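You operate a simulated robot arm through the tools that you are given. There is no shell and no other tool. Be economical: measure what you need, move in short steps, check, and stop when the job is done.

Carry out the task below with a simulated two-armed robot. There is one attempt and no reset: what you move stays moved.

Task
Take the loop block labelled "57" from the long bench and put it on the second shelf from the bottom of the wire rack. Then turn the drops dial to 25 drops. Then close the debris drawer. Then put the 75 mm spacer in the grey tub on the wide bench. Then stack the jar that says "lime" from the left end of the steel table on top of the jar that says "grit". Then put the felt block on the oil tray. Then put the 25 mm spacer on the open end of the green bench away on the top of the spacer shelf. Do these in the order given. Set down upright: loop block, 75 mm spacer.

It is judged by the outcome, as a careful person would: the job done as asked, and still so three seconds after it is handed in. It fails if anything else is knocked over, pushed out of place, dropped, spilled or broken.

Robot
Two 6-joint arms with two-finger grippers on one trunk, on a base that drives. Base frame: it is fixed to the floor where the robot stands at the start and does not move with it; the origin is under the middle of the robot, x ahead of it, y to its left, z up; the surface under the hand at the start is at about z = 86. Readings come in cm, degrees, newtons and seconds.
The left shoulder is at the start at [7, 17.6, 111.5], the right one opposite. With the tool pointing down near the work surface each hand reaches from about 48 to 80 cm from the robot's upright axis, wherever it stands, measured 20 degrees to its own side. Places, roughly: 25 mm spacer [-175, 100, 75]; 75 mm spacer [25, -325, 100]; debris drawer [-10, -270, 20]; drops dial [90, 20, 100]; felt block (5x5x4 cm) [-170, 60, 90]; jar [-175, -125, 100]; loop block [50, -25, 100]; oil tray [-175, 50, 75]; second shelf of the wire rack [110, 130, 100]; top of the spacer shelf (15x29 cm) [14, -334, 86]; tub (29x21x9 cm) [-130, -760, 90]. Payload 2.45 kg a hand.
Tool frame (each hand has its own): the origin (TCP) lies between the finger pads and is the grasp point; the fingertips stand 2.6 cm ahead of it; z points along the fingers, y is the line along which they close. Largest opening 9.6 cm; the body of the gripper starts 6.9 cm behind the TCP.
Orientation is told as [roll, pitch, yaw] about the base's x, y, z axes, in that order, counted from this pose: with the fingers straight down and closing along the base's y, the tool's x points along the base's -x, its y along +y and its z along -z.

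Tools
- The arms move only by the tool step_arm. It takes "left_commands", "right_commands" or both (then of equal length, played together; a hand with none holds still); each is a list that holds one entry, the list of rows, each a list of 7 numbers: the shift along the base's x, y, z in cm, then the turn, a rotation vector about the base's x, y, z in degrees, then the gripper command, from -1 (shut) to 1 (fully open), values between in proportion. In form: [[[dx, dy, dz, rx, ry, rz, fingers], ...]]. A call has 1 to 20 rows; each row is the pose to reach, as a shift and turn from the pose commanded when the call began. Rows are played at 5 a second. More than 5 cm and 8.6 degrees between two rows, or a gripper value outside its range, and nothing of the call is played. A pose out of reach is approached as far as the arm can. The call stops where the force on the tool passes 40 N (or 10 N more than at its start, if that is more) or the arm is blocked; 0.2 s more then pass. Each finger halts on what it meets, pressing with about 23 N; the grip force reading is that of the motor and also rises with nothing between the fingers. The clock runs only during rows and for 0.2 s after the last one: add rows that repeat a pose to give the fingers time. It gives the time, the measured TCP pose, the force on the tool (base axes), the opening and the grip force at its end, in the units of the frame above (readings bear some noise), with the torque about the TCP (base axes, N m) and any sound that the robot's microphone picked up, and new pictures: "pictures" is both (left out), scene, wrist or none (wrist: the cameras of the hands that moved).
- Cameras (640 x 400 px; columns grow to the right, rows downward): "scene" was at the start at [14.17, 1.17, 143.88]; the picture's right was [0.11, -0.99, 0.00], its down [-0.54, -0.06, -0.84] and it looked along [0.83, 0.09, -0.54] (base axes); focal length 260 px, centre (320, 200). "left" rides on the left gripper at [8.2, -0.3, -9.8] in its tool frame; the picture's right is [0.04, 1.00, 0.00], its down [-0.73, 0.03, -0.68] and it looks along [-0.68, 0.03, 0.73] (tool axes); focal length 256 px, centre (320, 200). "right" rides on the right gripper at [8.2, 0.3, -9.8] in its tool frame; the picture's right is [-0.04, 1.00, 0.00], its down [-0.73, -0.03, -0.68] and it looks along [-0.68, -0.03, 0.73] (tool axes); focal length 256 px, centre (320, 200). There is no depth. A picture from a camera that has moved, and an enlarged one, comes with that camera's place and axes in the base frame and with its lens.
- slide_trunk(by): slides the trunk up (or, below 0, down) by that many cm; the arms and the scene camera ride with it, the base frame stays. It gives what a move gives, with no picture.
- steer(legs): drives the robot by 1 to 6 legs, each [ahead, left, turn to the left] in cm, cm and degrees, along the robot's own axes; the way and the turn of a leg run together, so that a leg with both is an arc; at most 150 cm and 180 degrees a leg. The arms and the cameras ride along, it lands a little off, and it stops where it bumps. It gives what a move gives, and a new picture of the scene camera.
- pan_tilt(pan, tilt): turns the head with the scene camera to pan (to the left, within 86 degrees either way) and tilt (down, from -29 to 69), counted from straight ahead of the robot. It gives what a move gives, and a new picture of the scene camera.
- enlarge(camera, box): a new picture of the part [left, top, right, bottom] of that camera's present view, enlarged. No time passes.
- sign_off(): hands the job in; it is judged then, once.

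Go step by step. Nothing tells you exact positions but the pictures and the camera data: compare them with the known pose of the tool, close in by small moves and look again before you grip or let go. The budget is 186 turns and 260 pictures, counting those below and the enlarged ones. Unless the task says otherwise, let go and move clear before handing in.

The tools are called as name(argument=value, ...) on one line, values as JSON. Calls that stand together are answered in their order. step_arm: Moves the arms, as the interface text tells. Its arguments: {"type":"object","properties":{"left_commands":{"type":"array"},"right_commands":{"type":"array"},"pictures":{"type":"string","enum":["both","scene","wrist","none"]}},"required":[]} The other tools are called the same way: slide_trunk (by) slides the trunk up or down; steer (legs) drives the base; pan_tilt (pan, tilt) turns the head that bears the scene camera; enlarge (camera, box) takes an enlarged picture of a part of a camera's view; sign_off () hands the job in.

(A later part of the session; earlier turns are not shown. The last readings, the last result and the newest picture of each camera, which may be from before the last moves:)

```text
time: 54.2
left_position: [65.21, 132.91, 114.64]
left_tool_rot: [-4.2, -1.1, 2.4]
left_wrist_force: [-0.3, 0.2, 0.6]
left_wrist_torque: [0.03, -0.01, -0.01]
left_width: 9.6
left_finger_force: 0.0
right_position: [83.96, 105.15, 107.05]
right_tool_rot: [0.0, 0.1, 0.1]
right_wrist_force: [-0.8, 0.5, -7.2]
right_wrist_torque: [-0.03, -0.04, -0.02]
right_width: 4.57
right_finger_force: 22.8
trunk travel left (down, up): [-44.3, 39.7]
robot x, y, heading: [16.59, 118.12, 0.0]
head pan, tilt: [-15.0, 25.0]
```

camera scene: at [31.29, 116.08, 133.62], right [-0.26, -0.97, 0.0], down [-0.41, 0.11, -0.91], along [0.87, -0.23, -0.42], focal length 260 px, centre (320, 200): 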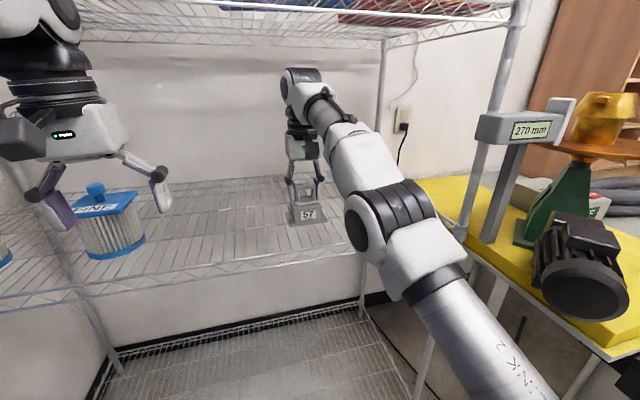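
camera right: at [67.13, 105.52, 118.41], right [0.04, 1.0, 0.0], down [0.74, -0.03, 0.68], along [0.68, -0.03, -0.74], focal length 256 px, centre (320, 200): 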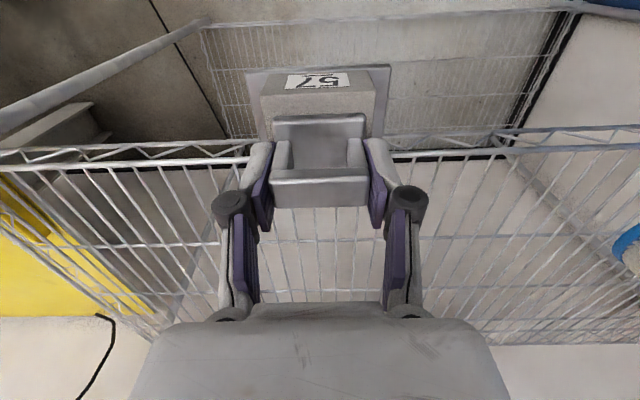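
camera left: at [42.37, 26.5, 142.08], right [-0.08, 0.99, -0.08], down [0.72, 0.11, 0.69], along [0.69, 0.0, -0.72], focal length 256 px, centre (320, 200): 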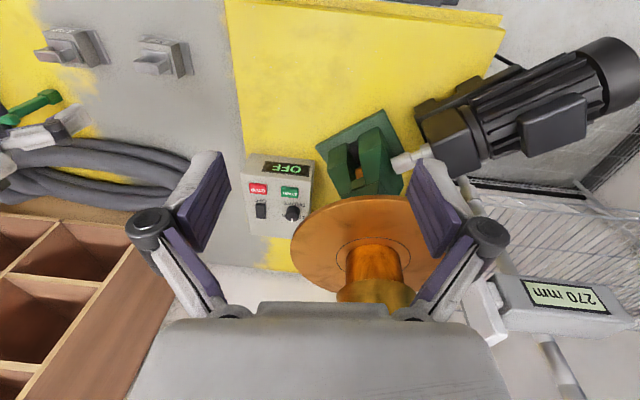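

slide_trunk(by=-0.5)

slide_trunk(by=-0.5)

enlarge(camera="scene", box=[250, 150, 370, 225])

```text
time: 54.8
left_position: [65.22, 132.87, 114.02]
left_tool_rot: [-4.3, -1.1, 2.4]
left_wrist_force: [0.3, -0.2, 0.4]
left_wrist_torque: [0.01, -0.03, -0.01]
left_width: 9.59
left_finger_force: 0.0
right_position: [83.91, 105.28, 106.61]
right_tool_rot: [-0.1, 0.1, 0.0]
right_wrist_force: [-1.2, 0.1, -6.5]
right_wrist_torque: [0.0, -0.04, -0.04]
right_width: 4.58
right_finger_force: 22.8
trunk travel left (down, up): [-43.8, 40.2]
robot x, y, heading: [17.2, 118.29, -0.2]
head pan, tilt: [-15.0, 25.0]
```

```text
time: 55.3
left_position: [65.13, 132.9, 113.52]
left_tool_rot: [-4.3, -1.0, 2.5]
left_wrist_force: [0.6, 0.3, -0.3]
left_wrist_torque: [-0.01, 0.0, 0.01]
left_width: 9.61
left_finger_force: 0.1
right_position: [83.96, 105.22, 106.05]
right_tool_rot: [-0.1, 0.1, 0.1]
right_wrist_force: [-0.5, 0.2, -7.1]
right_wrist_torque: [-0.01, 0.02, -0.02]
right_width: 4.56
right_finger_force: 22.9
trunk travel left (down, up): [-43.3, 40.7]
robot x, y, heading: [16.76, 118.18, 0.3]
head pan, tilt: [-15.0, 25.0]
```

```text
5.33 times, centred on (310, 188) of scene
camera zoom: at [31.18, 116.08, 128.43], right [-0.26, -0.97, 0.0], down [-0.41, 0.11, -0.91], along [0.88, -0.23, -0.42], focal length 1388 px, centre (373, 267)
```

zoom: 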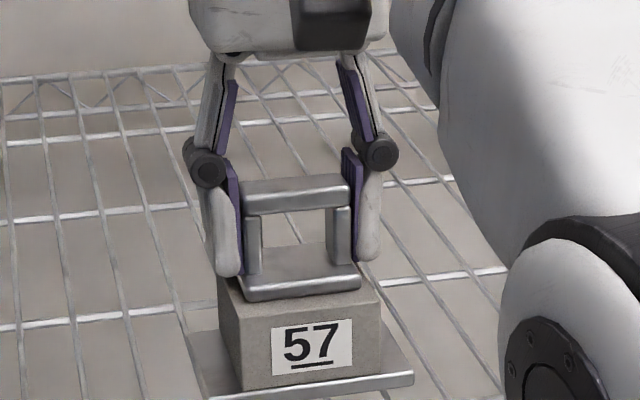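

slide_trunk(by=-0.5)

slide_trunk(by=-0.5)

pan_tilt(pan=-15, tilt=30)

enlarge(camera="scene", box=[240, 100, 400, 200])

```text
time: 55.9
left_position: [65.19, 132.78, 113.03]
left_tool_rot: [-4.3, -1.1, 2.4]
left_wrist_force: [0.6, 0.4, 0.8]
left_wrist_torque: [0.0, 0.01, -0.01]
left_width: 9.59
left_finger_force: 0.1
right_position: [83.89, 105.25, 105.47]
right_tool_rot: [0.1, 0.2, -0.1]
right_wrist_force: [-0.9, 0.8, -6.1]
right_wrist_torque: [0.02, -0.04, -0.01]
right_width: 4.59
right_finger_force: 22.9
trunk travel left (down, up): [-42.8, 41.2]
robot x, y, heading: [16.98, 118.71, -0.2]
head pan, tilt: [-15.0, 25.0]
```

```text
time: 56.4
left_position: [65.21, 132.9, 112.63]
left_tool_rot: [-4.3, -1.0, 2.5]
left_wrist_force: [-0.3, 1.5, -0.7]
left_wrist_torque: [0.01, 0.02, -0.01]
left_width: 9.59
left_finger_force: 0.1
right_position: [83.81, 105.19, 105.0]
right_tool_rot: [-0.1, 0.1, 0.0]
right_wrist_force: [-0.1, 0.2, -6.2]
right_wrist_torque: [-0.01, 0.0, -0.02]
right_width: 4.6
right_finger_force: 23.0
trunk travel left (down, up): [-42.3, 41.7]
robot x, y, heading: [16.97, 117.94, 0.1]
head pan, tilt: [-15.0, 25.0]
```

```text
time: 57.1
left_position: [65.23, 132.91, 112.49]
left_tool_rot: [-4.3, -1.1, 2.3]
left_wrist_force: [-0.1, 0.1, -0.3]
left_wrist_torque: [-0.01, 0.01, 0.03]
left_width: 9.6
left_finger_force: 0.1
right_position: [84.04, 105.23, 105.11]
right_tool_rot: [-0.1, 0.2, 0.0]
right_wrist_force: [0.0, 0.4, -5.8]
right_wrist_torque: [0.01, 0.02, 0.01]
right_width: 4.59
right_finger_force: 22.9
trunk travel left (down, up): [-42.3, 41.7]
robot x, y, heading: [16.5, 118.48, 0.1]
head pan, tilt: [-15.0, 30.0]
camera scene: at [31.02, 116.12, 126.63], right [-0.26, -0.97, 0.0], down [-0.48, 0.13, -0.87], along [0.84, -0.22, -0.5], focal length 260 px, centre (320, 200)
```

scene: 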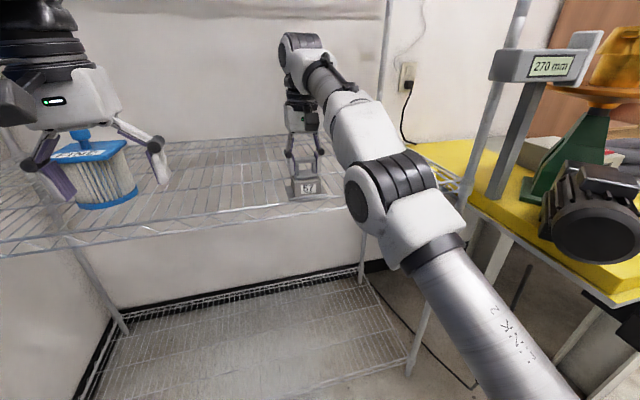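

```text
4.00 times, centred on (320, 150) of scene
camera zoom: at [31.02, 116.12, 126.63], right [-0.26, -0.97, 0.0], down [-0.48, 0.13, -0.87], along [0.84, -0.22, -0.5], focal length 1041 px, centre (320, 400)
```

zoom: 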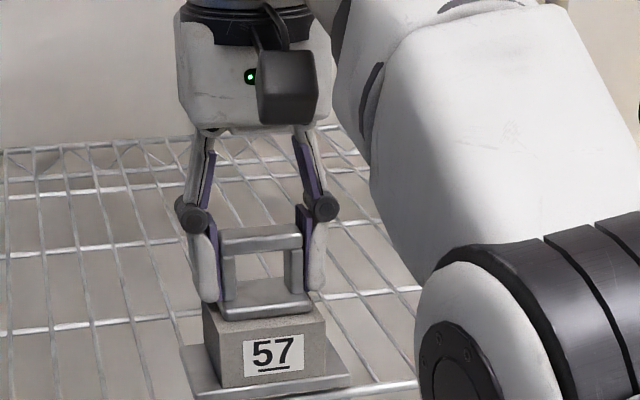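

Shelf is lower and its front edge farther back than I estimated. I'll check with the wrist camera before setting down.

step_arm(right_commands=[[[0, 0, 0, 0, 0, 0, -1]]], pictures="wrist")

```text
time: 57.5
left_position: [65.24, 132.93, 112.5]
left_tool_rot: [-4.3, -1.2, 2.4]
left_wrist_force: [-0.1, 0.6, 0.3]
left_wrist_torque: [0.03, -0.04, 0.01]
left_width: 9.63
left_finger_force: 0.0
right_position: [83.91, 105.13, 105.03]
right_tool_rot: [0.0, 0.1, 0.0]
right_wrist_force: [-0.5, -0.3, -6.2]
right_wrist_torque: [0.0, -0.03, -0.03]
right_width: 4.6
right_finger_force: 23.1
trunk travel left (down, up): [-42.3, 41.7]
robot x, y, heading: [17.25, 118.22, -0.0]
head pan, tilt: [-15.0, 30.0]
camera right: at [76.0, 105.51, 114.79], right [0.04, 1.0, 0.0], down [0.74, -0.03, 0.68], along [0.68, -0.03, -0.74], focal length 256 px, centre (320, 200)
```

right: 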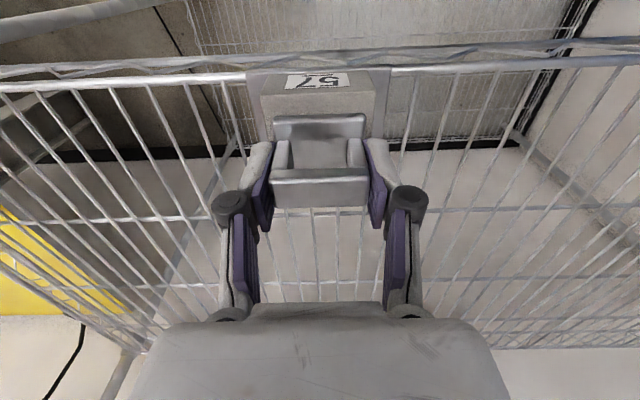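

Front edge is nearer x 80. Drive forward another 8 cm, then continue lowering.

steer(legs=[[8, 0, 0]])

slide_trunk(by=-0.8)

slide_trunk(by=-0.8)

slide_trunk(by=-0.8)

```text
time: 58.5
left_position: [73.37, 132.94, 112.4]
left_tool_rot: [-4.3, -1.0, 2.3]
left_wrist_force: [0.4, -0.7, -1.4]
left_wrist_torque: [-0.01, 0.01, -0.02]
left_width: 9.62
left_finger_force: 0.0
right_position: [92.23, 105.21, 104.95]
right_tool_rot: [0.0, 0.2, 0.0]
right_wrist_force: [0.6, 0.0, -6.3]
right_wrist_torque: [0.0, -0.01, -0.01]
right_width: 4.59
right_finger_force: 23.7
trunk travel left (down, up): [-42.3, 41.7]
robot x, y, heading: [24.75, 118.23, 0.4]
head pan, tilt: [-15.0, 30.0]
camera scene: at [39.21, 116.12, 126.62], right [-0.26, -0.97, 0.0], down [-0.48, 0.13, -0.86], along [0.84, -0.22, -0.5], focal length 260 px, centre (320, 200)
```

scene: 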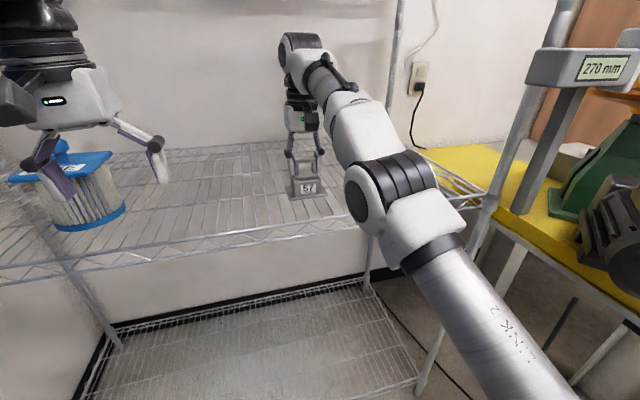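

```text
time: 59.1
left_position: [73.11, 132.83, 111.93]
left_tool_rot: [-4.3, -1.1, 2.4]
left_wrist_force: [0.0, 0.0, 0.3]
left_wrist_torque: [0.03, 0.0, -0.01]
left_width: 9.63
left_finger_force: 0.0
right_position: [91.9, 105.24, 104.56]
right_tool_rot: [0.0, -0.3, 0.0]
right_wrist_force: [10.1, -1.8, 23.0]
right_wrist_torque: [-0.1, 0.21, 0.09]
right_width: 4.59
right_finger_force: 22.6
trunk travel left (down, up): [-41.5, 42.5]
robot x, y, heading: [25.03, 118.39, -0.0]
head pan, tilt: [-15.0, 30.0]
```

```text
time: 59.4
left_position: [73.08, 132.98, 111.63]
left_tool_rot: [-4.3, -1.2, 2.4]
left_wrist_force: [-0.2, -0.4, 0.1]
left_wrist_torque: [-0.02, 0.01, 0.01]
left_width: 9.58
left_finger_force: 0.0
right_position: [91.87, 105.22, 104.64]
right_tool_rot: [0.0, -0.4, 0.0]
right_wrist_force: [-4.1, -0.1, 7.3]
right_wrist_torque: [0.01, 0.75, -0.1]
right_width: 4.62
right_finger_force: 22.9
trunk travel left (down, up): [-41.4, 42.6]
robot x, y, heading: [25.11, 118.35, 0.0]
head pan, tilt: [-15.0, 30.0]
stopped: the force on the tool passed its limit at 47 N (the readings are from after the stop); the commanded pose is now the measured one
```

```text
time: 59.9
left_position: [73.1, 132.98, 111.19]
left_tool_rot: [-4.3, -1.3, 2.3]
left_wrist_force: [0.5, 0.6, -0.2]
left_wrist_torque: [-0.01, 0.0, -0.04]
left_width: 9.61
left_finger_force: 0.2
right_position: [91.96, 105.25, 104.59]
right_tool_rot: [0.2, -1.3, 0.0]
right_wrist_force: [-5.1, 2.8, 10.4]
right_wrist_torque: [0.01, 0.92, -0.03]
right_width: 4.6
right_finger_force: 23.2
trunk travel left (down, up): [-40.8, 43.2]
robot x, y, heading: [25.26, 118.33, -0.2]
head pan, tilt: [-15.0, 30.0]
stopped: the force on the tool passed its limit at 47 N (the readings are from after the stop); the commanded pose is now the measured one
```

Contact: the block is on the shelf. Relieve slightly, release, and look.

slide_trunk(by=0.7)

step_arm(right_commands=[[[0, 0, 0, 0, 0, 0, 0.2], [0, 0, 0, 0, 0, 0, 0.6], [0, 0, 0, 0, 0, 0, 0.8]]], pictures="both")

```text
time: 60.4
left_position: [73.35, 132.85, 111.85]
left_tool_rot: [-4.3, -1.0, 2.4]
left_wrist_force: [0.3, 0.3, -0.2]
left_wrist_torque: [0.0, 0.0, 0.0]
left_width: 9.61
left_finger_force: 0.1
right_position: [92.08, 105.05, 105.03]
right_tool_rot: [0.1, -1.2, -0.1]
right_wrist_force: [0.0, -0.1, -6.2]
right_wrist_torque: [-0.03, -0.01, 0.01]
right_width: 4.57
right_finger_force: 23.4
trunk travel left (down, up): [-41.5, 42.5]
robot x, y, heading: [24.6, 118.02, -0.1]
head pan, tilt: [-15.0, 30.0]
```

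```text
time: 61.2
left_position: [73.2, 132.99, 111.81]
left_tool_rot: [-4.3, -1.1, 2.3]
left_wrist_force: [0.7, 0.0, 0.1]
left_wrist_torque: [-0.02, 0.0, 0.01]
left_width: 9.61
left_finger_force: 0.1
right_position: [92.01, 105.21, 105.03]
right_tool_rot: [0.0, -1.2, -0.1]
right_wrist_force: [-0.8, 0.3, 0.1]
right_wrist_torque: [0.0, -0.01, 0.02]
right_width: 8.63
right_finger_force: 0.2
trunk travel left (down, up): [-41.5, 42.5]
robot x, y, heading: [25.03, 118.07, 0.0]
head pan, tilt: [-15.0, 30.0]
camera scene: at [39.03, 116.13, 125.88], right [-0.26, -0.97, 0.0], down [-0.48, 0.13, -0.87], along [0.84, -0.22, -0.5], focal length 260 px, centre (320, 200)
camera right: at [83.86, 105.42, 114.68], right [0.04, 1.0, 0.0], down [0.72, -0.03, 0.69], along [0.69, -0.03, -0.72], focal length 256 px, centre (320, 200)
```

scene: 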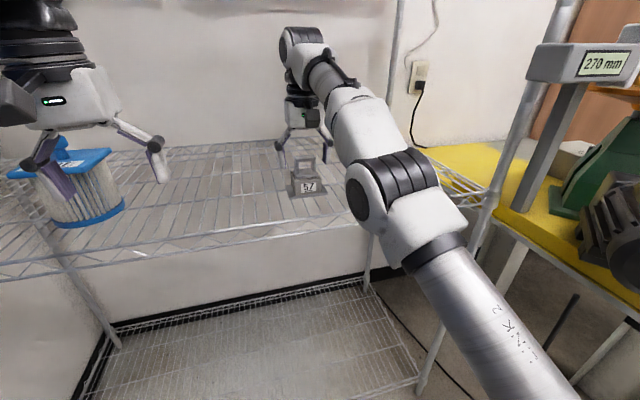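
right: 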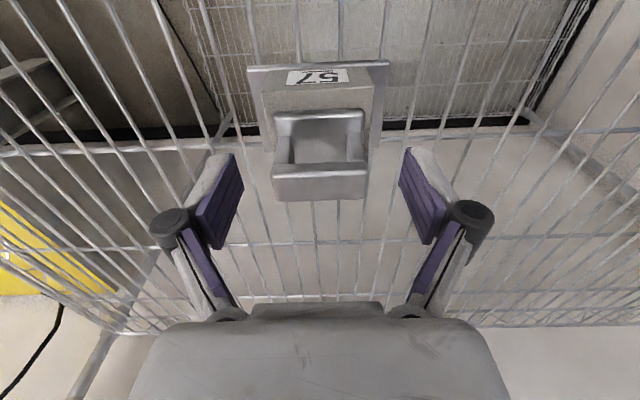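

Block 57 stands on the second shelf. Raise clear and back out, then return toward the control box.

slide_trunk(by=5)

steer(legs=[[-50, 0, 0]])

slide_trunk(by=9)

enlarge(camera="scene", box=[220, 80, 380, 180])

```text
time: 62.1
left_position: [73.23, 132.91, 116.92]
left_tool_rot: [-4.3, -1.1, 2.4]
left_wrist_force: [0.6, -0.7, 0.3]
left_wrist_torque: [-0.01, 0.03, 0.02]
left_width: 9.57
left_finger_force: 0.0
right_position: [92.13, 105.14, 110.1]
right_tool_rot: [0.1, -1.1, -0.1]
right_wrist_force: [0.2, -0.4, 0.4]
right_wrist_torque: [0.0, 0.03, 0.02]
right_width: 8.62
right_finger_force: 0.1
trunk travel left (down, up): [-46.5, 37.5]
robot x, y, heading: [24.89, 118.29, -0.0]
head pan, tilt: [-15.0, 30.0]
```

```text
time: 65.1
left_position: [23.06, 132.87, 116.82]
left_tool_rot: [-4.3, -1.1, 2.4]
left_wrist_force: [-0.1, 0.1, 0.0]
left_wrist_torque: [0.01, -0.04, 0.03]
left_width: 9.59
left_finger_force: 0.0
right_position: [41.84, 105.11, 110.11]
right_tool_rot: [0.2, -1.2, -0.2]
right_wrist_force: [0.0, -0.7, 0.0]
right_wrist_torque: [0.01, -0.01, -0.01]
right_width: 8.63
right_finger_force: 0.0
trunk travel left (down, up): [-46.5, 37.5]
robot x, y, heading: [-25.04, 118.46, -0.1]
head pan, tilt: [-15.0, 30.0]
camera scene: at [-11.16, 116.15, 130.88], right [-0.26, -0.97, 0.0], down [-0.48, 0.13, -0.87], along [0.84, -0.22, -0.5], focal length 260 px, centre (320, 200)
```

scene: 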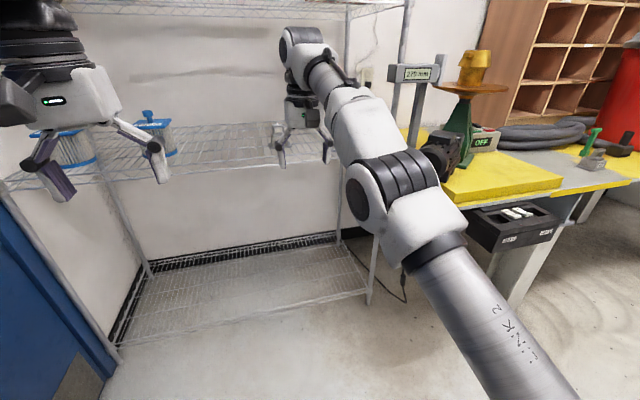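

```text
time: 66.3
left_position: [23.07, 132.92, 125.82]
left_tool_rot: [-4.2, -1.0, 2.4]
left_wrist_force: [-0.4, -0.6, 0.5]
left_wrist_torque: [0.0, 0.0, 0.0]
left_width: 9.59
left_finger_force: 0.0
right_position: [41.89, 105.04, 119.13]
right_tool_rot: [0.1, -1.4, 0.0]
right_wrist_force: [0.3, 0.4, -0.1]
right_wrist_torque: [0.01, 0.02, 0.01]
right_width: 8.63
right_finger_force: 0.0
trunk travel left (down, up): [-55.5, 28.5]
robot x, y, heading: [-24.79, 118.22, 0.1]
head pan, tilt: [-15.0, 30.0]
```

```text
4.00 times, centred on (300, 130) of scene
camera zoom: at [-11.09, 116.15, 139.87], right [-0.26, -0.97, 0.0], down [-0.48, 0.13, -0.87], along [0.84, -0.22, -0.5], focal length 1041 px, centre (400, 480)
```

zoom: 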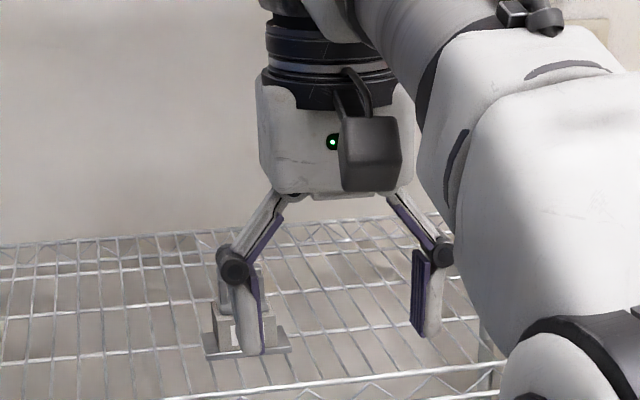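

Block is fine. Next the dial near [92, 19, 97], close to the round disc on the stand; I'll retract the right hand, then drive to about y 35.

step_arm(right_commands=[[[-4, -2, 1, 0, 0, 0, 1], [-8, -4, 2, 0, 0, 0, 1], [-12, -6, 3, 0, 0, 0, 1], [-16, -8, 4, 0, 0, 0, 1], [-18, -10, 8, 0, 0, 0, 1]]], pictures="none")

slide_trunk(by=8)

steer(legs=[[0, -83, 0], [30, 0, 0]])

pan_tilt(pan=-15, tilt=38)

```text
time: 67.5
left_position: [23.08, 132.71, 125.84]
left_tool_rot: [-4.3, -1.1, 2.5]
left_wrist_force: [0.1, -0.8, 0.2]
left_wrist_torque: [0.02, 0.01, 0.0]
left_width: 9.61
left_finger_force: 0.0
right_position: [24.06, 95.07, 127.02]
right_tool_rot: [0.2, -1.2, -0.1]
right_wrist_force: [-0.5, 0.1, 0.3]
right_wrist_torque: [0.02, 0.06, -0.04]
right_width: 9.59
right_finger_force: 0.3
trunk travel left (down, up): [-55.5, 28.5]
robot x, y, heading: [-25.02, 118.45, -0.1]
head pan, tilt: [-15.0, 30.0]
```

```text
time: 68.7
left_position: [23.06, 132.9, 133.85]
left_tool_rot: [-4.3, -1.1, 2.5]
left_wrist_force: [0.3, 0.5, 0.3]
left_wrist_torque: [0.01, 0.0, 0.0]
left_width: 9.6
left_finger_force: 0.1
right_position: [24.02, 95.05, 135.08]
right_tool_rot: [0.1, -1.2, -0.1]
right_wrist_force: [0.3, 0.4, -0.4]
right_wrist_torque: [-0.04, -0.02, 0.05]
right_width: 9.6
right_finger_force: 0.1
trunk travel left (down, up): [-63.5, 20.5]
robot x, y, heading: [-25.2, 118.6, 0.1]
head pan, tilt: [-15.0, 30.0]
```

```text
time: 74.8
left_position: [52.79, 49.85, 133.92]
left_tool_rot: [-4.3, -1.1, 2.3]
left_wrist_force: [-0.1, 0.7, -0.6]
left_wrist_torque: [-0.02, 0.02, 0.0]
left_width: 9.6
left_finger_force: 0.1
right_position: [53.58, 12.03, 135.06]
right_tool_rot: [0.1, -1.2, -0.2]
right_wrist_force: [0.1, -0.6, 0.1]
right_wrist_torque: [-0.04, -0.05, 0.0]
right_width: 9.56
right_finger_force: 0.0
trunk travel left (down, up): [-63.5, 20.5]
robot x, y, heading: [4.57, 35.72, -0.3]
head pan, tilt: [-15.0, 30.0]
camera scene: at [18.55, 33.19, 147.9], right [-0.26, -0.97, 0.0], down [-0.48, 0.13, -0.87], along [0.84, -0.23, -0.5], focal length 260 px, centre (320, 200)
```

scene: 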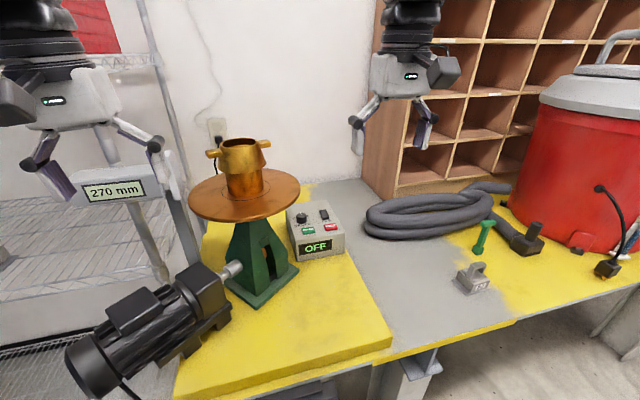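

```text
time: 75.5
left_position: [52.84, 49.87, 133.8]
left_tool_rot: [-4.3, -1.0, 2.3]
left_wrist_force: [1.2, -0.1, 0.8]
left_wrist_torque: [-0.02, 0.0, 0.0]
left_width: 9.59
left_finger_force: 0.1
right_position: [53.84, 12.11, 135.01]
right_tool_rot: [0.1, -1.1, -0.2]
right_wrist_force: [0.3, -0.5, 0.1]
right_wrist_torque: [0.03, 0.01, -0.02]
right_width: 9.6
right_finger_force: 0.1
trunk travel left (down, up): [-63.5, 20.5]
robot x, y, heading: [4.65, 35.28, -0.2]
head pan, tilt: [-15.0, 38.0]
camera scene: at [18.36, 33.29, 146.64], right [-0.26, -0.97, 0.0], down [-0.59, 0.16, -0.79], along [0.76, -0.21, -0.62], focal length 260 px, centre (320, 200)
```

scene: 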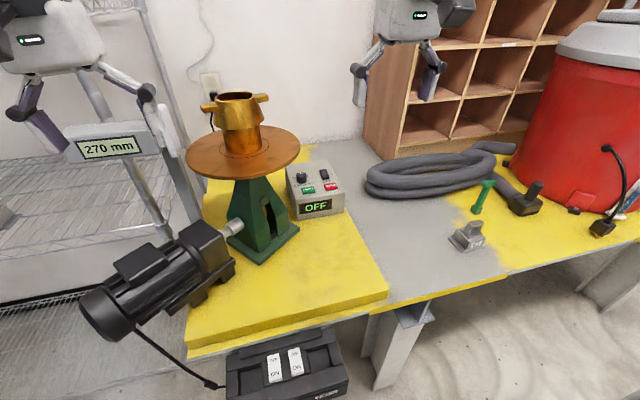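

The dial is around [90, 20], about 6 cm outside the disc's edge. Zoom the right wrist camera on it.

step_arm(right_commands=[[[3, 1, -4, 0, 0, 0, 1], [6, 1, -8, 0, 0, 0, 1], [9, 1, -12, 0, 0, 0, 1]]], pictures="wrist")

enlarge(camera="scene", box=[270, 145, 366, 205])

```text
refused: row 1 steps farther than a row can; nothing moved
```

```text
6.67 times, centred on (318, 175) of scene
camera zoom: at [18.36, 33.29, 146.64], right [-0.26, -0.97, 0.0], down [-0.59, 0.16, -0.79], along [0.76, -0.21, -0.62], focal length 1735 px, centre (333, 367)
```

zoom: 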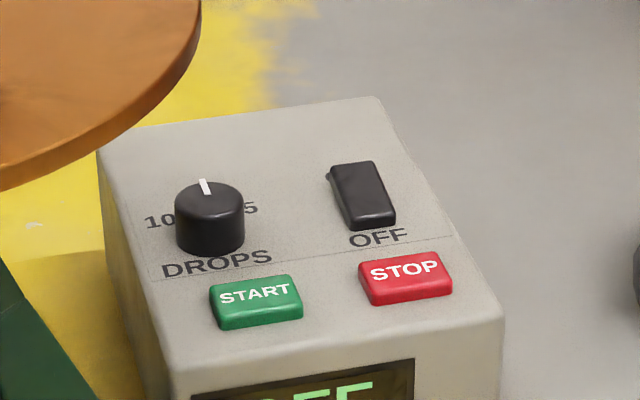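

step_arm(right_commands=[[[3, 1, -3, 0, 0, 0, 1], [6, 1, -6, 0, 0, 0, 1], [9, 1, -9, 0, 0, 0, 1], [13, 1, -11, 0, 0, 0, 1], [17, 1, -12, 0, 0, 0, 1], [21, 1, -13, 0, 0, 0, 1]]], pictures="wrist")

enlarge(camera="right", box=[330, 120, 490, 220])

```text
time: 76.9
left_position: [53.27, 49.84, 133.65]
left_tool_rot: [-4.2, -0.9, 2.2]
left_wrist_force: [1.3, 0.3, -0.7]
left_wrist_torque: [0.0, 0.08, -0.01]
left_width: 9.6
left_finger_force: 0.1
right_position: [75.17, 12.95, 121.72]
right_tool_rot: [0.2, -0.9, -0.3]
right_wrist_force: [0.4, -0.5, -0.2]
right_wrist_torque: [0.01, 0.06, 0.03]
right_width: 9.61
right_finger_force: 0.1
trunk travel left (down, up): [-63.5, 20.5]
robot x, y, heading: [4.72, 35.41, -0.2]
head pan, tilt: [-15.0, 38.0]
camera right: at [67.04, 13.27, 131.3], right [0.05, 1.0, 0.0], down [0.72, -0.03, 0.69], along [0.69, -0.03, -0.72], focal length 256 px, centre (320, 200)
```

right: 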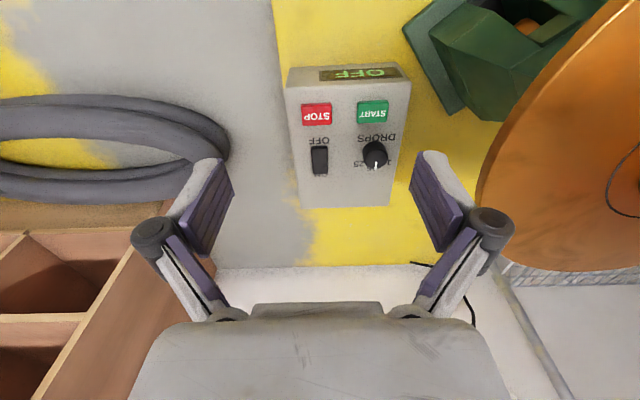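

```text
4.00 times, centred on (410, 170) of right
camera zoom: at [67.04, 13.27, 131.3], right [0.05, 1.0, 0.0], down [0.72, -0.03, 0.69], along [0.69, -0.03, -0.72], focal length 1024 px, centre (-40, 320)
```

zoom: 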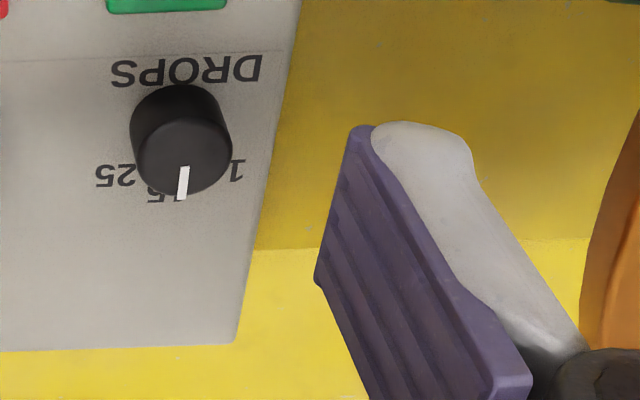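

The panel is level at about z 99; the knob centre is about [88.2, 20.4], the pointer is at 15 and "25" sits about 45° clockwise. I'll grip from above with yaw 90 and the wrist leaning away from the disc; first I retract a bit and drive forward 10 cm.

step_arm(left_commands=[[[0, 0, 3, 0, 0, 0, 1], [0, 0, 6, 0, 0, 0, 1], [0, 0, 6, 0, 0, 0, 1]]], right_commands=[[[-4, -1, 1, 0, 0, 0, 1], [-8, -2, 2, 0, 0, 0, 1], [-12, -3, 2, 0, 0, 0, 1]]], pictures="none")

steer(legs=[[10, 0, 0]])

step_arm(right_commands=[[[0, 0, 0, 0, 0, 8.5, 1], [0, 0, 0, 0, 0, 17, 1], [0, 0, 0, 0, 0, 25.5, 1], [0, 0, 0, 0, 0, 34, 1], [1, 0, 0, 0, 0, 42.5, 1], [2, 0, 0, 0, 0, 51, 1], [3, 0, 0, 0, 0, 59.5, 1], [4, 0, 0, 0, 0, 68, 1], [5, 0, 0, 0, 0, 76.5, 1], [6, 0, 0, 0, 0, 85, 1], [6, 0, 0, 0, 0, 90, 1]]], pictures="both")

```text
time: 77.7
left_position: [52.63, 49.73, 139.93]
left_tool_rot: [-4.3, -1.1, 2.3]
left_wrist_force: [0.0, 0.2, 0.3]
left_wrist_torque: [0.04, -0.06, 0.03]
left_width: 9.6
left_finger_force: 0.1
right_position: [62.51, 9.76, 124.08]
right_tool_rot: [0.1, -1.3, -0.2]
right_wrist_force: [-0.2, 0.1, -0.5]
right_wrist_torque: [0.05, -0.09, 0.02]
right_width: 9.59
right_finger_force: 0.0
trunk travel left (down, up): [-63.5, 20.5]
robot x, y, heading: [4.84, 35.23, 0.0]
head pan, tilt: [-15.0, 38.0]
```

```text
time: 78.8
left_position: [62.96, 49.69, 140.0]
left_tool_rot: [-4.4, -1.2, 2.3]
left_wrist_force: [-0.5, 0.2, 0.3]
left_wrist_torque: [0.01, 0.01, 0.04]
left_width: 9.6
left_finger_force: 0.1
right_position: [72.71, 9.96, 124.12]
right_tool_rot: [0.1, -1.3, -0.2]
right_wrist_force: [-0.9, 1.0, 0.3]
right_wrist_torque: [0.0, 0.03, 0.02]
right_width: 9.59
right_finger_force: 0.1
trunk travel left (down, up): [-63.5, 20.5]
robot x, y, heading: [14.52, 35.4, -0.1]
head pan, tilt: [-15.0, 38.0]
camera scene: at [28.21, 33.25, 146.66], right [-0.26, -0.97, 0.0], down [-0.59, 0.16, -0.79], along [0.76, -0.21, -0.62], focal length 260 px, centre (320, 200)
```

scene: 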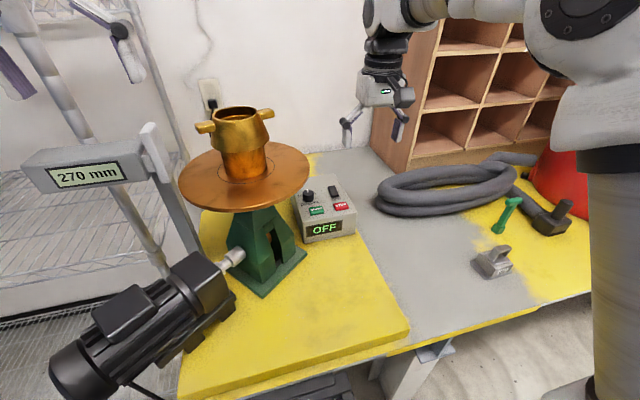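

```text
time: 81.2
left_position: [62.9, 49.65, 139.9]
left_tool_rot: [-4.3, -1.2, 2.3]
left_wrist_force: [0.2, -0.4, -0.3]
left_wrist_torque: [0.0, 0.01, -0.03]
left_width: 9.61
left_finger_force: 0.0
right_position: [78.79, 10.1, 124.01]
right_tool_rot: [0.1, -1.2, 89.8]
right_wrist_force: [-0.1, 0.0, -1.1]
right_wrist_torque: [0.04, 0.04, -0.02]
right_width: 9.61
right_finger_force: 0.0
trunk travel left (down, up): [-63.5, 20.5]
robot x, y, heading: [14.98, 35.25, -0.6]
head pan, tilt: [-15.0, 38.0]
camera scene: at [28.31, 33.26, 146.65], right [-0.26, -0.97, 0.0], down [-0.59, 0.16, -0.79], along [0.76, -0.21, -0.62], focal length 260 px, centre (320, 200)
camera right: at [78.63, 1.6, 133.63], right [-1.0, 0.04, 0.0], down [0.03, 0.72, 0.69], along [0.03, 0.69, -0.72], focal length 256 px, centre (320, 200)
```

scene: 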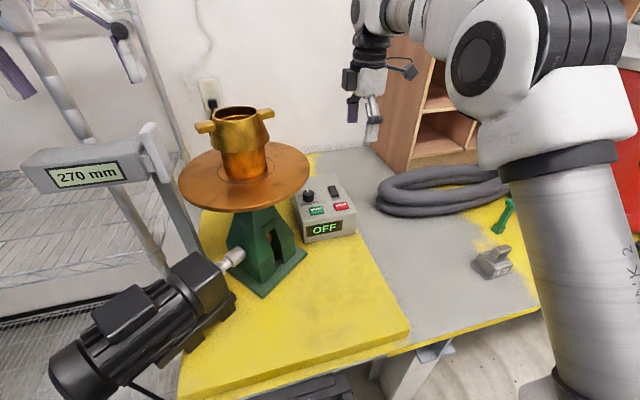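
right: 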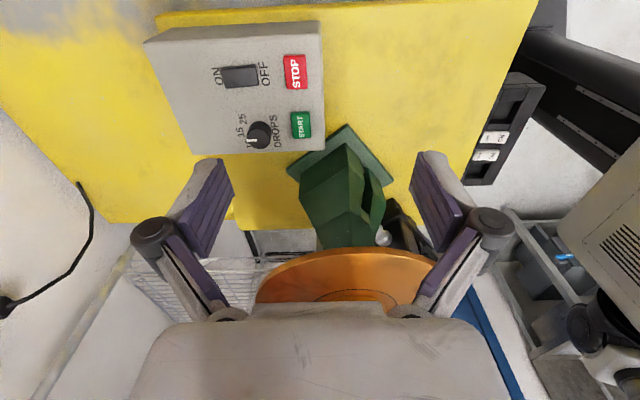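

enlarge(camera="right", box=[200, 95, 320, 170])

```text
5.33 times, centred on (260, 132) of right
camera zoom: at [78.63, 1.6, 133.63], right [-1.0, 0.04, 0.0], down [0.03, 0.72, 0.69], along [0.03, 0.69, -0.72], focal length 1365 px, centre (640, 560)
```

zoom: 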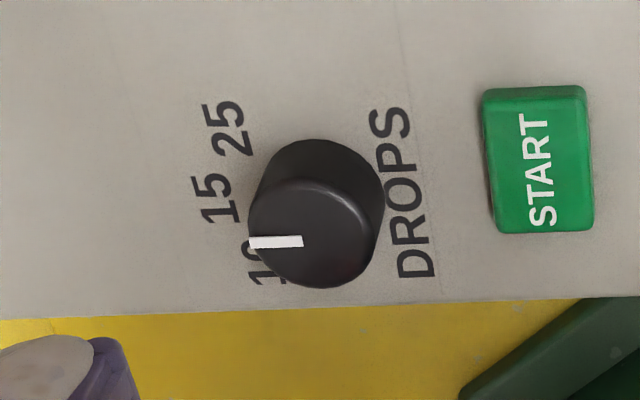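

Geometry confirmed: knob centre [88.3, 20.3], 25 mark 45° clockwise. Move above with a 15° lean and narrower opening.

step_arm(right_commands=[[[2.5, 1, 0, 5, 0, 0, 0.13], [5, 3, -1, 10, 0, 0, 0.13], [7, 6, -3, 15, 0, 0, 0.13], [9.5, 8.5, -6, 15, 0, 0, 0.13], [9.5, 10.2, -9, 15, 0, 0, 0.13], [9.5, 10.2, -12, 15, 0, 0, 0.13]]], pictures="both")

```text
time: 82.6
left_position: [63.08, 49.72, 139.93]
left_tool_rot: [-4.2, -1.1, 2.3]
left_wrist_force: [0.1, -0.1, 0.2]
left_wrist_torque: [0.04, 0.01, 0.03]
left_width: 9.6
left_finger_force: 0.0
right_position: [88.5, 20.17, 111.9]
right_tool_rot: [0.2, -16.3, 89.7]
right_wrist_force: [0.3, -0.2, -0.3]
right_wrist_torque: [0.03, 0.03, 0.0]
right_width: 5.43
right_finger_force: 0.1
right hand out of reach, approached as far as the arm can: row 4, 5
trunk travel left (down, up): [-63.5, 20.5]
robot x, y, heading: [14.22, 35.48, -0.2]
head pan, tilt: [-15.0, 38.0]
camera scene: at [28.44, 33.17, 146.64], right [-0.26, -0.97, 0.0], down [-0.59, 0.16, -0.79], along [0.76, -0.21, -0.62], focal length 260 px, centre (320, 200)
camera right: at [88.29, 9.59, 118.94], right [-1.0, 0.04, 0.01], down [0.03, 0.51, 0.86], along [0.03, 0.86, -0.51], focal length 256 px, centre (320, 200)
```

scene: 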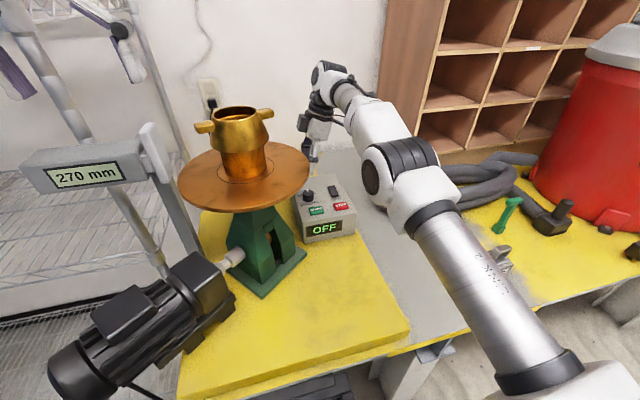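
right: 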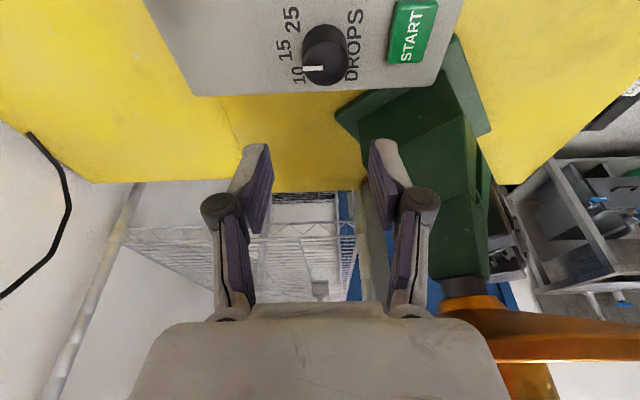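

step_arm(right_commands=[[[-0.2, 0.1, -3, 0, 0, 0, 0.13], [-0.2, 0.1, -6, 0, 0, 0, 0.13], [-0.2, 0.1, -8, 0, 0, 0, 0.13], [-0.2, 0.1, -9.3, 0, 0, 0, 0.13]]], pictures="both")

```text
time: 83.6
left_position: [62.94, 49.82, 139.96]
left_tool_rot: [-4.3, -1.1, 2.3]
left_wrist_force: [0.0, 0.2, 0.1]
left_wrist_torque: [0.0, 0.02, 0.0]
left_width: 9.6
left_finger_force: 0.2
right_position: [88.02, 20.34, 102.59]
right_tool_rot: [0.1, -16.2, 89.9]
right_wrist_force: [0.0, -0.1, 0.3]
right_wrist_torque: [0.01, 0.02, 0.02]
right_width: 5.42
right_finger_force: 0.0
trunk travel left (down, up): [-63.5, 20.5]
robot x, y, heading: [14.61, 35.28, -0.2]
head pan, tilt: [-15.0, 38.0]
camera scene: at [28.35, 33.26, 146.65], right [-0.26, -0.97, 0.0], down [-0.59, 0.16, -0.79], along [0.76, -0.21, -0.62], focal length 260 px, centre (320, 200)
camera right: at [87.88, 9.74, 109.72], right [-1.0, 0.04, 0.01], down [0.03, 0.51, 0.86], along [0.03, 0.86, -0.52], focal length 256 px, centre (320, 200)
```

scene: 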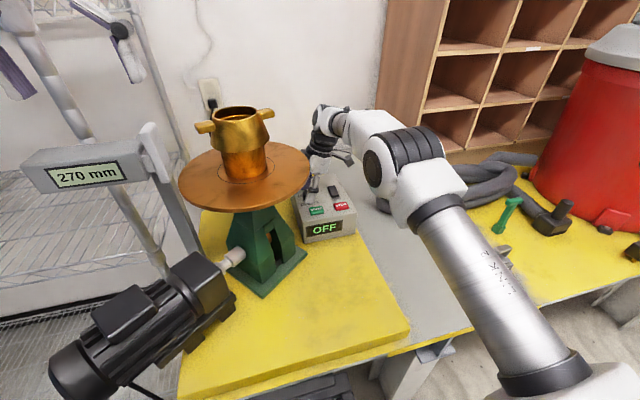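
right: 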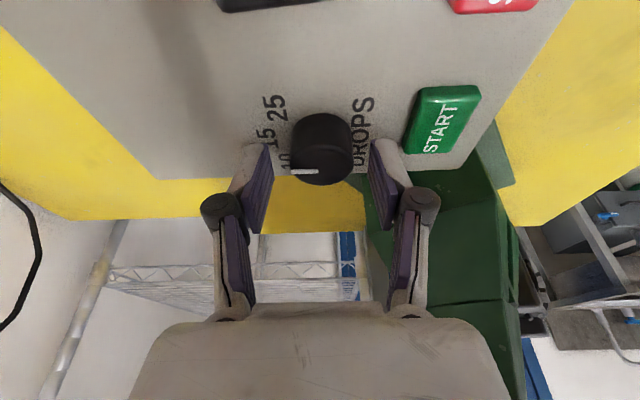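

step_arm(right_commands=[[[0.2, -0.5, -0.2, 0, 0, 0, 0.13], [0.2, -0.5, -0.4, 0, 0, 0, -0.2], [0.2, -0.5, -0.4, 0, 0, 0, -0.5], [0.2, -0.5, -0.4, 0, 0, 0, -1], [0.2, -0.5, -0.4, 0, 0, 0, -1]]], pictures="wrist")

```text
time: 84.8
left_position: [62.6, 49.71, 140.06]
left_tool_rot: [-4.3, -1.2, 2.3]
left_wrist_force: [0.0, 0.1, 0.6]
left_wrist_torque: [0.03, -0.03, -0.01]
left_width: 9.6
left_finger_force: 0.1
right_position: [88.01, 19.69, 102.37]
right_tool_rot: [0.1, -16.1, 89.8]
right_wrist_force: [-20.4, -0.4, -5.0]
right_wrist_torque: [-0.24, 0.89, 0.12]
right_width: 3.27
right_finger_force: 45.1
trunk travel left (down, up): [-63.5, 20.5]
robot x, y, heading: [14.71, 35.36, -0.3]
head pan, tilt: [-15.0, 38.0]
camera right: at [87.79, 9.21, 109.44], right [-1.0, 0.04, 0.02], down [0.03, 0.51, 0.86], along [0.03, 0.86, -0.52], focal length 256 px, centre (320, 200)
```

right: 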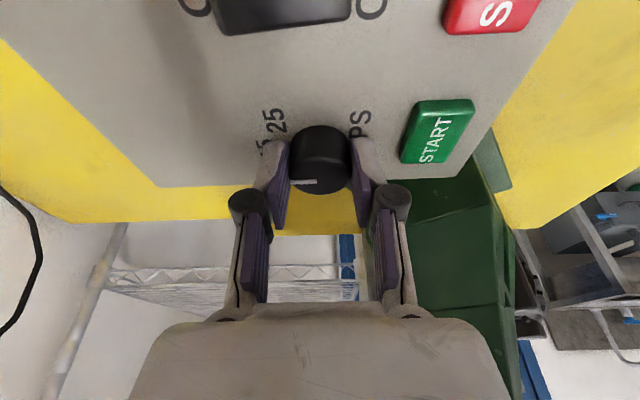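

Gripped. Relieve the sideways load and turn -45° about vertical around the knob.

step_arm(right_commands=[[[-0.2, 0, 0, 0, 0, 0, -1], [-0.26, 0.0, 0, 0, 0, -7.5, -1], [-0.33, 0.02, 0, 0, 0, -15, -1], [-0.39, 0.04, 0, 0, 0, -22.5, -1], [-0.46, 0.07, 0, 0, 0, -30, -1], [-0.52, 0.11, 0, 0, 0, -37.5, -1], [-0.57, 0.15, 0, 0, 0, -45, -1], [-0.57, 0.15, 0, 0, 0, -45, -1]]], pictures="both")

```text
time: 86.6
left_position: [62.67, 49.82, 139.96]
left_tool_rot: [-4.4, -1.2, 2.3]
left_wrist_force: [0.4, -0.3, 0.1]
left_wrist_torque: [-0.01, -0.02, 0.01]
left_width: 9.62
left_finger_force: 0.0
right_position: [87.63, 19.85, 102.28]
right_tool_rot: [0.2, -16.1, 44.7]
right_wrist_force: [-17.3, 1.4, -10.3]
right_wrist_torque: [-0.21, 0.65, 0.14]
right_width: 3.28
right_finger_force: 44.9
trunk travel left (down, up): [-63.5, 20.5]
robot x, y, heading: [14.53, 35.02, -0.2]
head pan, tilt: [-15.0, 38.0]
camera scene: at [28.14, 33.26, 146.66], right [-0.26, -0.97, 0.0], down [-0.59, 0.16, -0.79], along [0.76, -0.21, -0.61], focal length 260 px, centre (320, 200)
camera right: at [80.01, 12.71, 109.45], right [-0.68, 0.74, 0.01], down [0.39, 0.34, 0.86], along [0.63, 0.58, -0.52], focal length 256 px, centre (320, 200)
```

scene: 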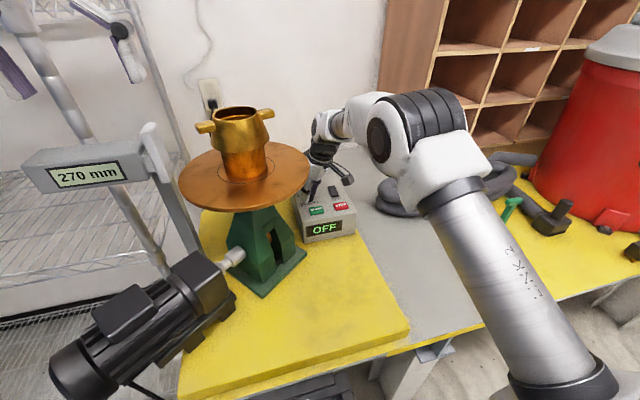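
right: 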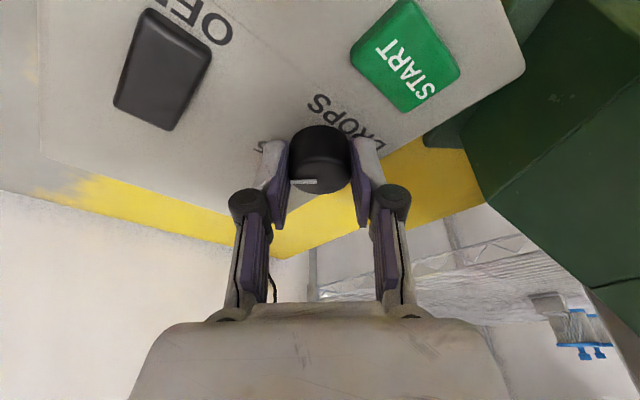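

Knob followed the gripper. Release, rise, and check the pointer.

step_arm(right_commands=[[[0, 0, 0, 0, 0, 0, -0.2], [0, 0, 0, 0, 0, 0, 0.1], [0, 0, 3, 0, 0, 0, 0.13], [0, -1, 7, 0, 0, 0, 0.13], [-2, -3, 11, 0, 0, 5, 0.13], [-4, -5, 14, -5, 0, 12, 0.13], [-5, -7, 17, -8, 0, 20, 0.13], [-6, -9, 20, -10, 0, 28, 0.13]]], pictures="wrist")

```text
time: 88.4
left_position: [62.87, 49.63, 139.89]
left_tool_rot: [-4.2, -1.2, 2.3]
left_wrist_force: [-0.5, -0.4, -0.9]
left_wrist_torque: [0.02, 0.02, 0.01]
left_width: 9.63
left_finger_force: 0.1
right_position: [81.59, 11.01, 122.44]
right_tool_rot: [-5.1, -7.7, 74.0]
right_wrist_force: [-0.8, 0.2, 0.1]
right_wrist_torque: [-0.01, -0.05, -0.02]
right_width: 5.43
right_finger_force: 0.1
trunk travel left (down, up): [-63.5, 20.5]
robot x, y, heading: [14.93, 35.05, -0.1]
head pan, tilt: [-15.0, 38.0]
camera right: at [78.09, 2.18, 130.99], right [-0.94, 0.32, -0.08], down [0.15, 0.62, 0.77], along [0.3, 0.72, -0.63], focal length 256 px, centre (320, 200)
```

right: 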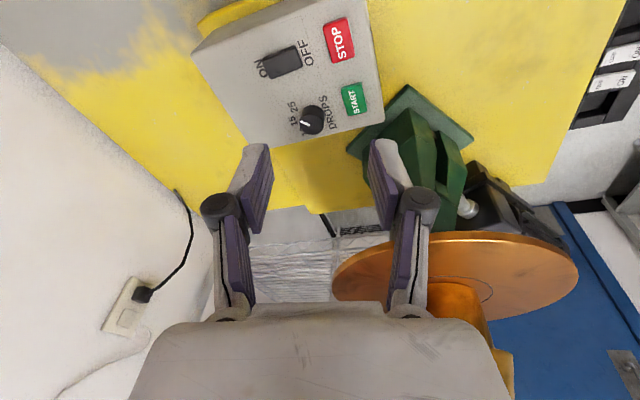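

enlarge(camera="right", box=[264, 85, 360, 145])

```text
6.67 times, centred on (312, 115) of right
camera zoom: at [78.09, 2.18, 130.99], right [-0.94, 0.32, -0.08], down [0.15, 0.62, 0.77], along [0.3, 0.72, -0.63], focal length 1707 px, centre (373, 767)
```

zoom: 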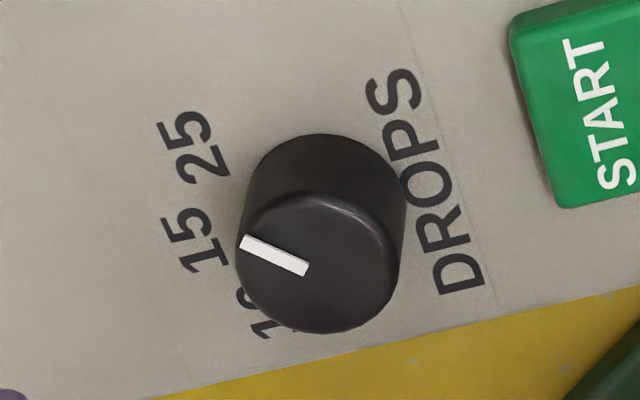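

Pointer is on 25. Back away, fold the right hand in, and look toward the right for the debris drawer.

step_arm(right_commands=[[[-3, -1, 2, 2, 0, -8, 0.5], [-6, -2, 4, 4, 0, -16, 0.5], [-9, -3, 6, 5, 0, -24, 1], [-12, -4, 8, 6, 0, -32, 1], [-15, -5, 10, 6, 0, -40, 1], [-18, -6, 11, 6, 0, -48, 1], [-21, -6, 12, 6, 0, -56, 1], [-23, -6, 12, 6, 0, -64, 1], [-25, -6, 12, 6, 0, -72, 1], [-27, -6, 12, 6, 0, -74, 1]]], pictures="none")

steer(legs=[[-45, 0, 0]])

pan_tilt(pan=-86, tilt=20)

```text
time: 90.6
left_position: [62.96, 49.82, 139.9]
left_tool_rot: [-4.3, -1.2, 2.3]
left_wrist_force: [-0.1, -0.1, 0.1]
left_wrist_torque: [-0.01, 0.05, 0.01]
left_width: 9.61
left_finger_force: 0.1
right_position: [66.11, 4.34, 136.03]
right_tool_rot: [-0.5, -11.0, -1.0]
right_wrist_force: [1.1, -0.9, -0.5]
right_wrist_torque: [-0.01, 0.0, 0.0]
right_width: 9.62
right_finger_force: 0.1
right hand out of reach, approached as far as the arm can: row 6, 7, 8, 9, 10
trunk travel left (down, up): [-63.5, 20.5]
robot x, y, heading: [14.47, 35.22, -0.4]
head pan, tilt: [-15.0, 38.0]
```

```text
time: 93.3
left_position: [18.13, 49.73, 139.92]
left_tool_rot: [-4.3, -1.1, 2.1]
left_wrist_force: [0.3, -0.5, -0.5]
left_wrist_torque: [-0.01, -0.02, 0.01]
left_width: 9.61
left_finger_force: 0.1
right_position: [21.25, 4.51, 136.0]
right_tool_rot: [-0.4, -10.9, -1.1]
right_wrist_force: [0.4, 0.9, 0.5]
right_wrist_torque: [-0.04, 0.01, -0.01]
right_width: 9.62
right_finger_force: 0.1
trunk travel left (down, up): [-63.5, 20.5]
robot x, y, heading: [-30.54, 35.69, -0.4]
head pan, tilt: [-15.0, 38.0]
camera scene: at [-16.56, 33.42, 146.63], right [-0.26, -0.96, 0.0], down [-0.59, 0.16, -0.79], along [0.76, -0.21, -0.62], focal length 260 px, centre (320, 200)
```

scene: 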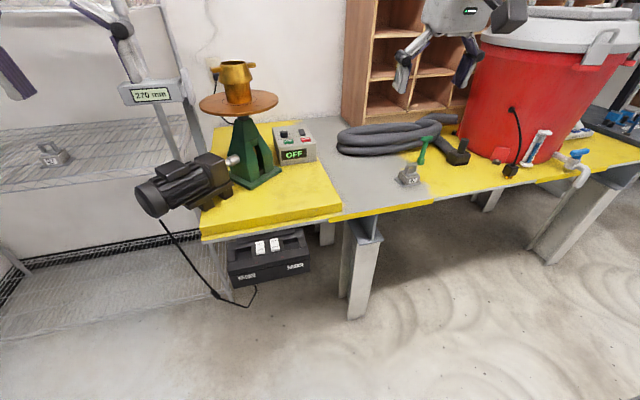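

```text
time: 94.8
left_position: [18.01, 49.74, 139.99]
left_tool_rot: [-4.4, -1.1, 2.2]
left_wrist_force: [-0.7, 0.1, -0.1]
left_wrist_torque: [0.0, 0.01, -0.01]
left_width: 9.62
left_finger_force: 0.0
right_position: [21.15, 4.46, 136.03]
right_tool_rot: [-0.4, -10.9, -1.2]
right_wrist_force: [0.9, -0.2, -0.4]
right_wrist_torque: [-0.05, 0.0, -0.02]
right_width: 9.6
right_finger_force: 0.1
trunk travel left (down, up): [-63.5, 20.5]
robot x, y, heading: [-30.32, 35.02, -0.5]
head pan, tilt: [-85.9, 20.0]
camera scene: at [-24.37, 26.42, 149.49], right [-1.0, -0.07, 0.0], down [-0.02, 0.34, -0.94], along [0.06, -0.94, -0.34], focal length 260 px, centre (320, 200)
```

scene: 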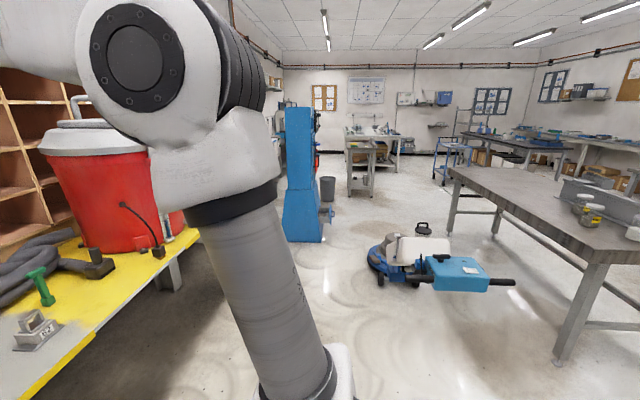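

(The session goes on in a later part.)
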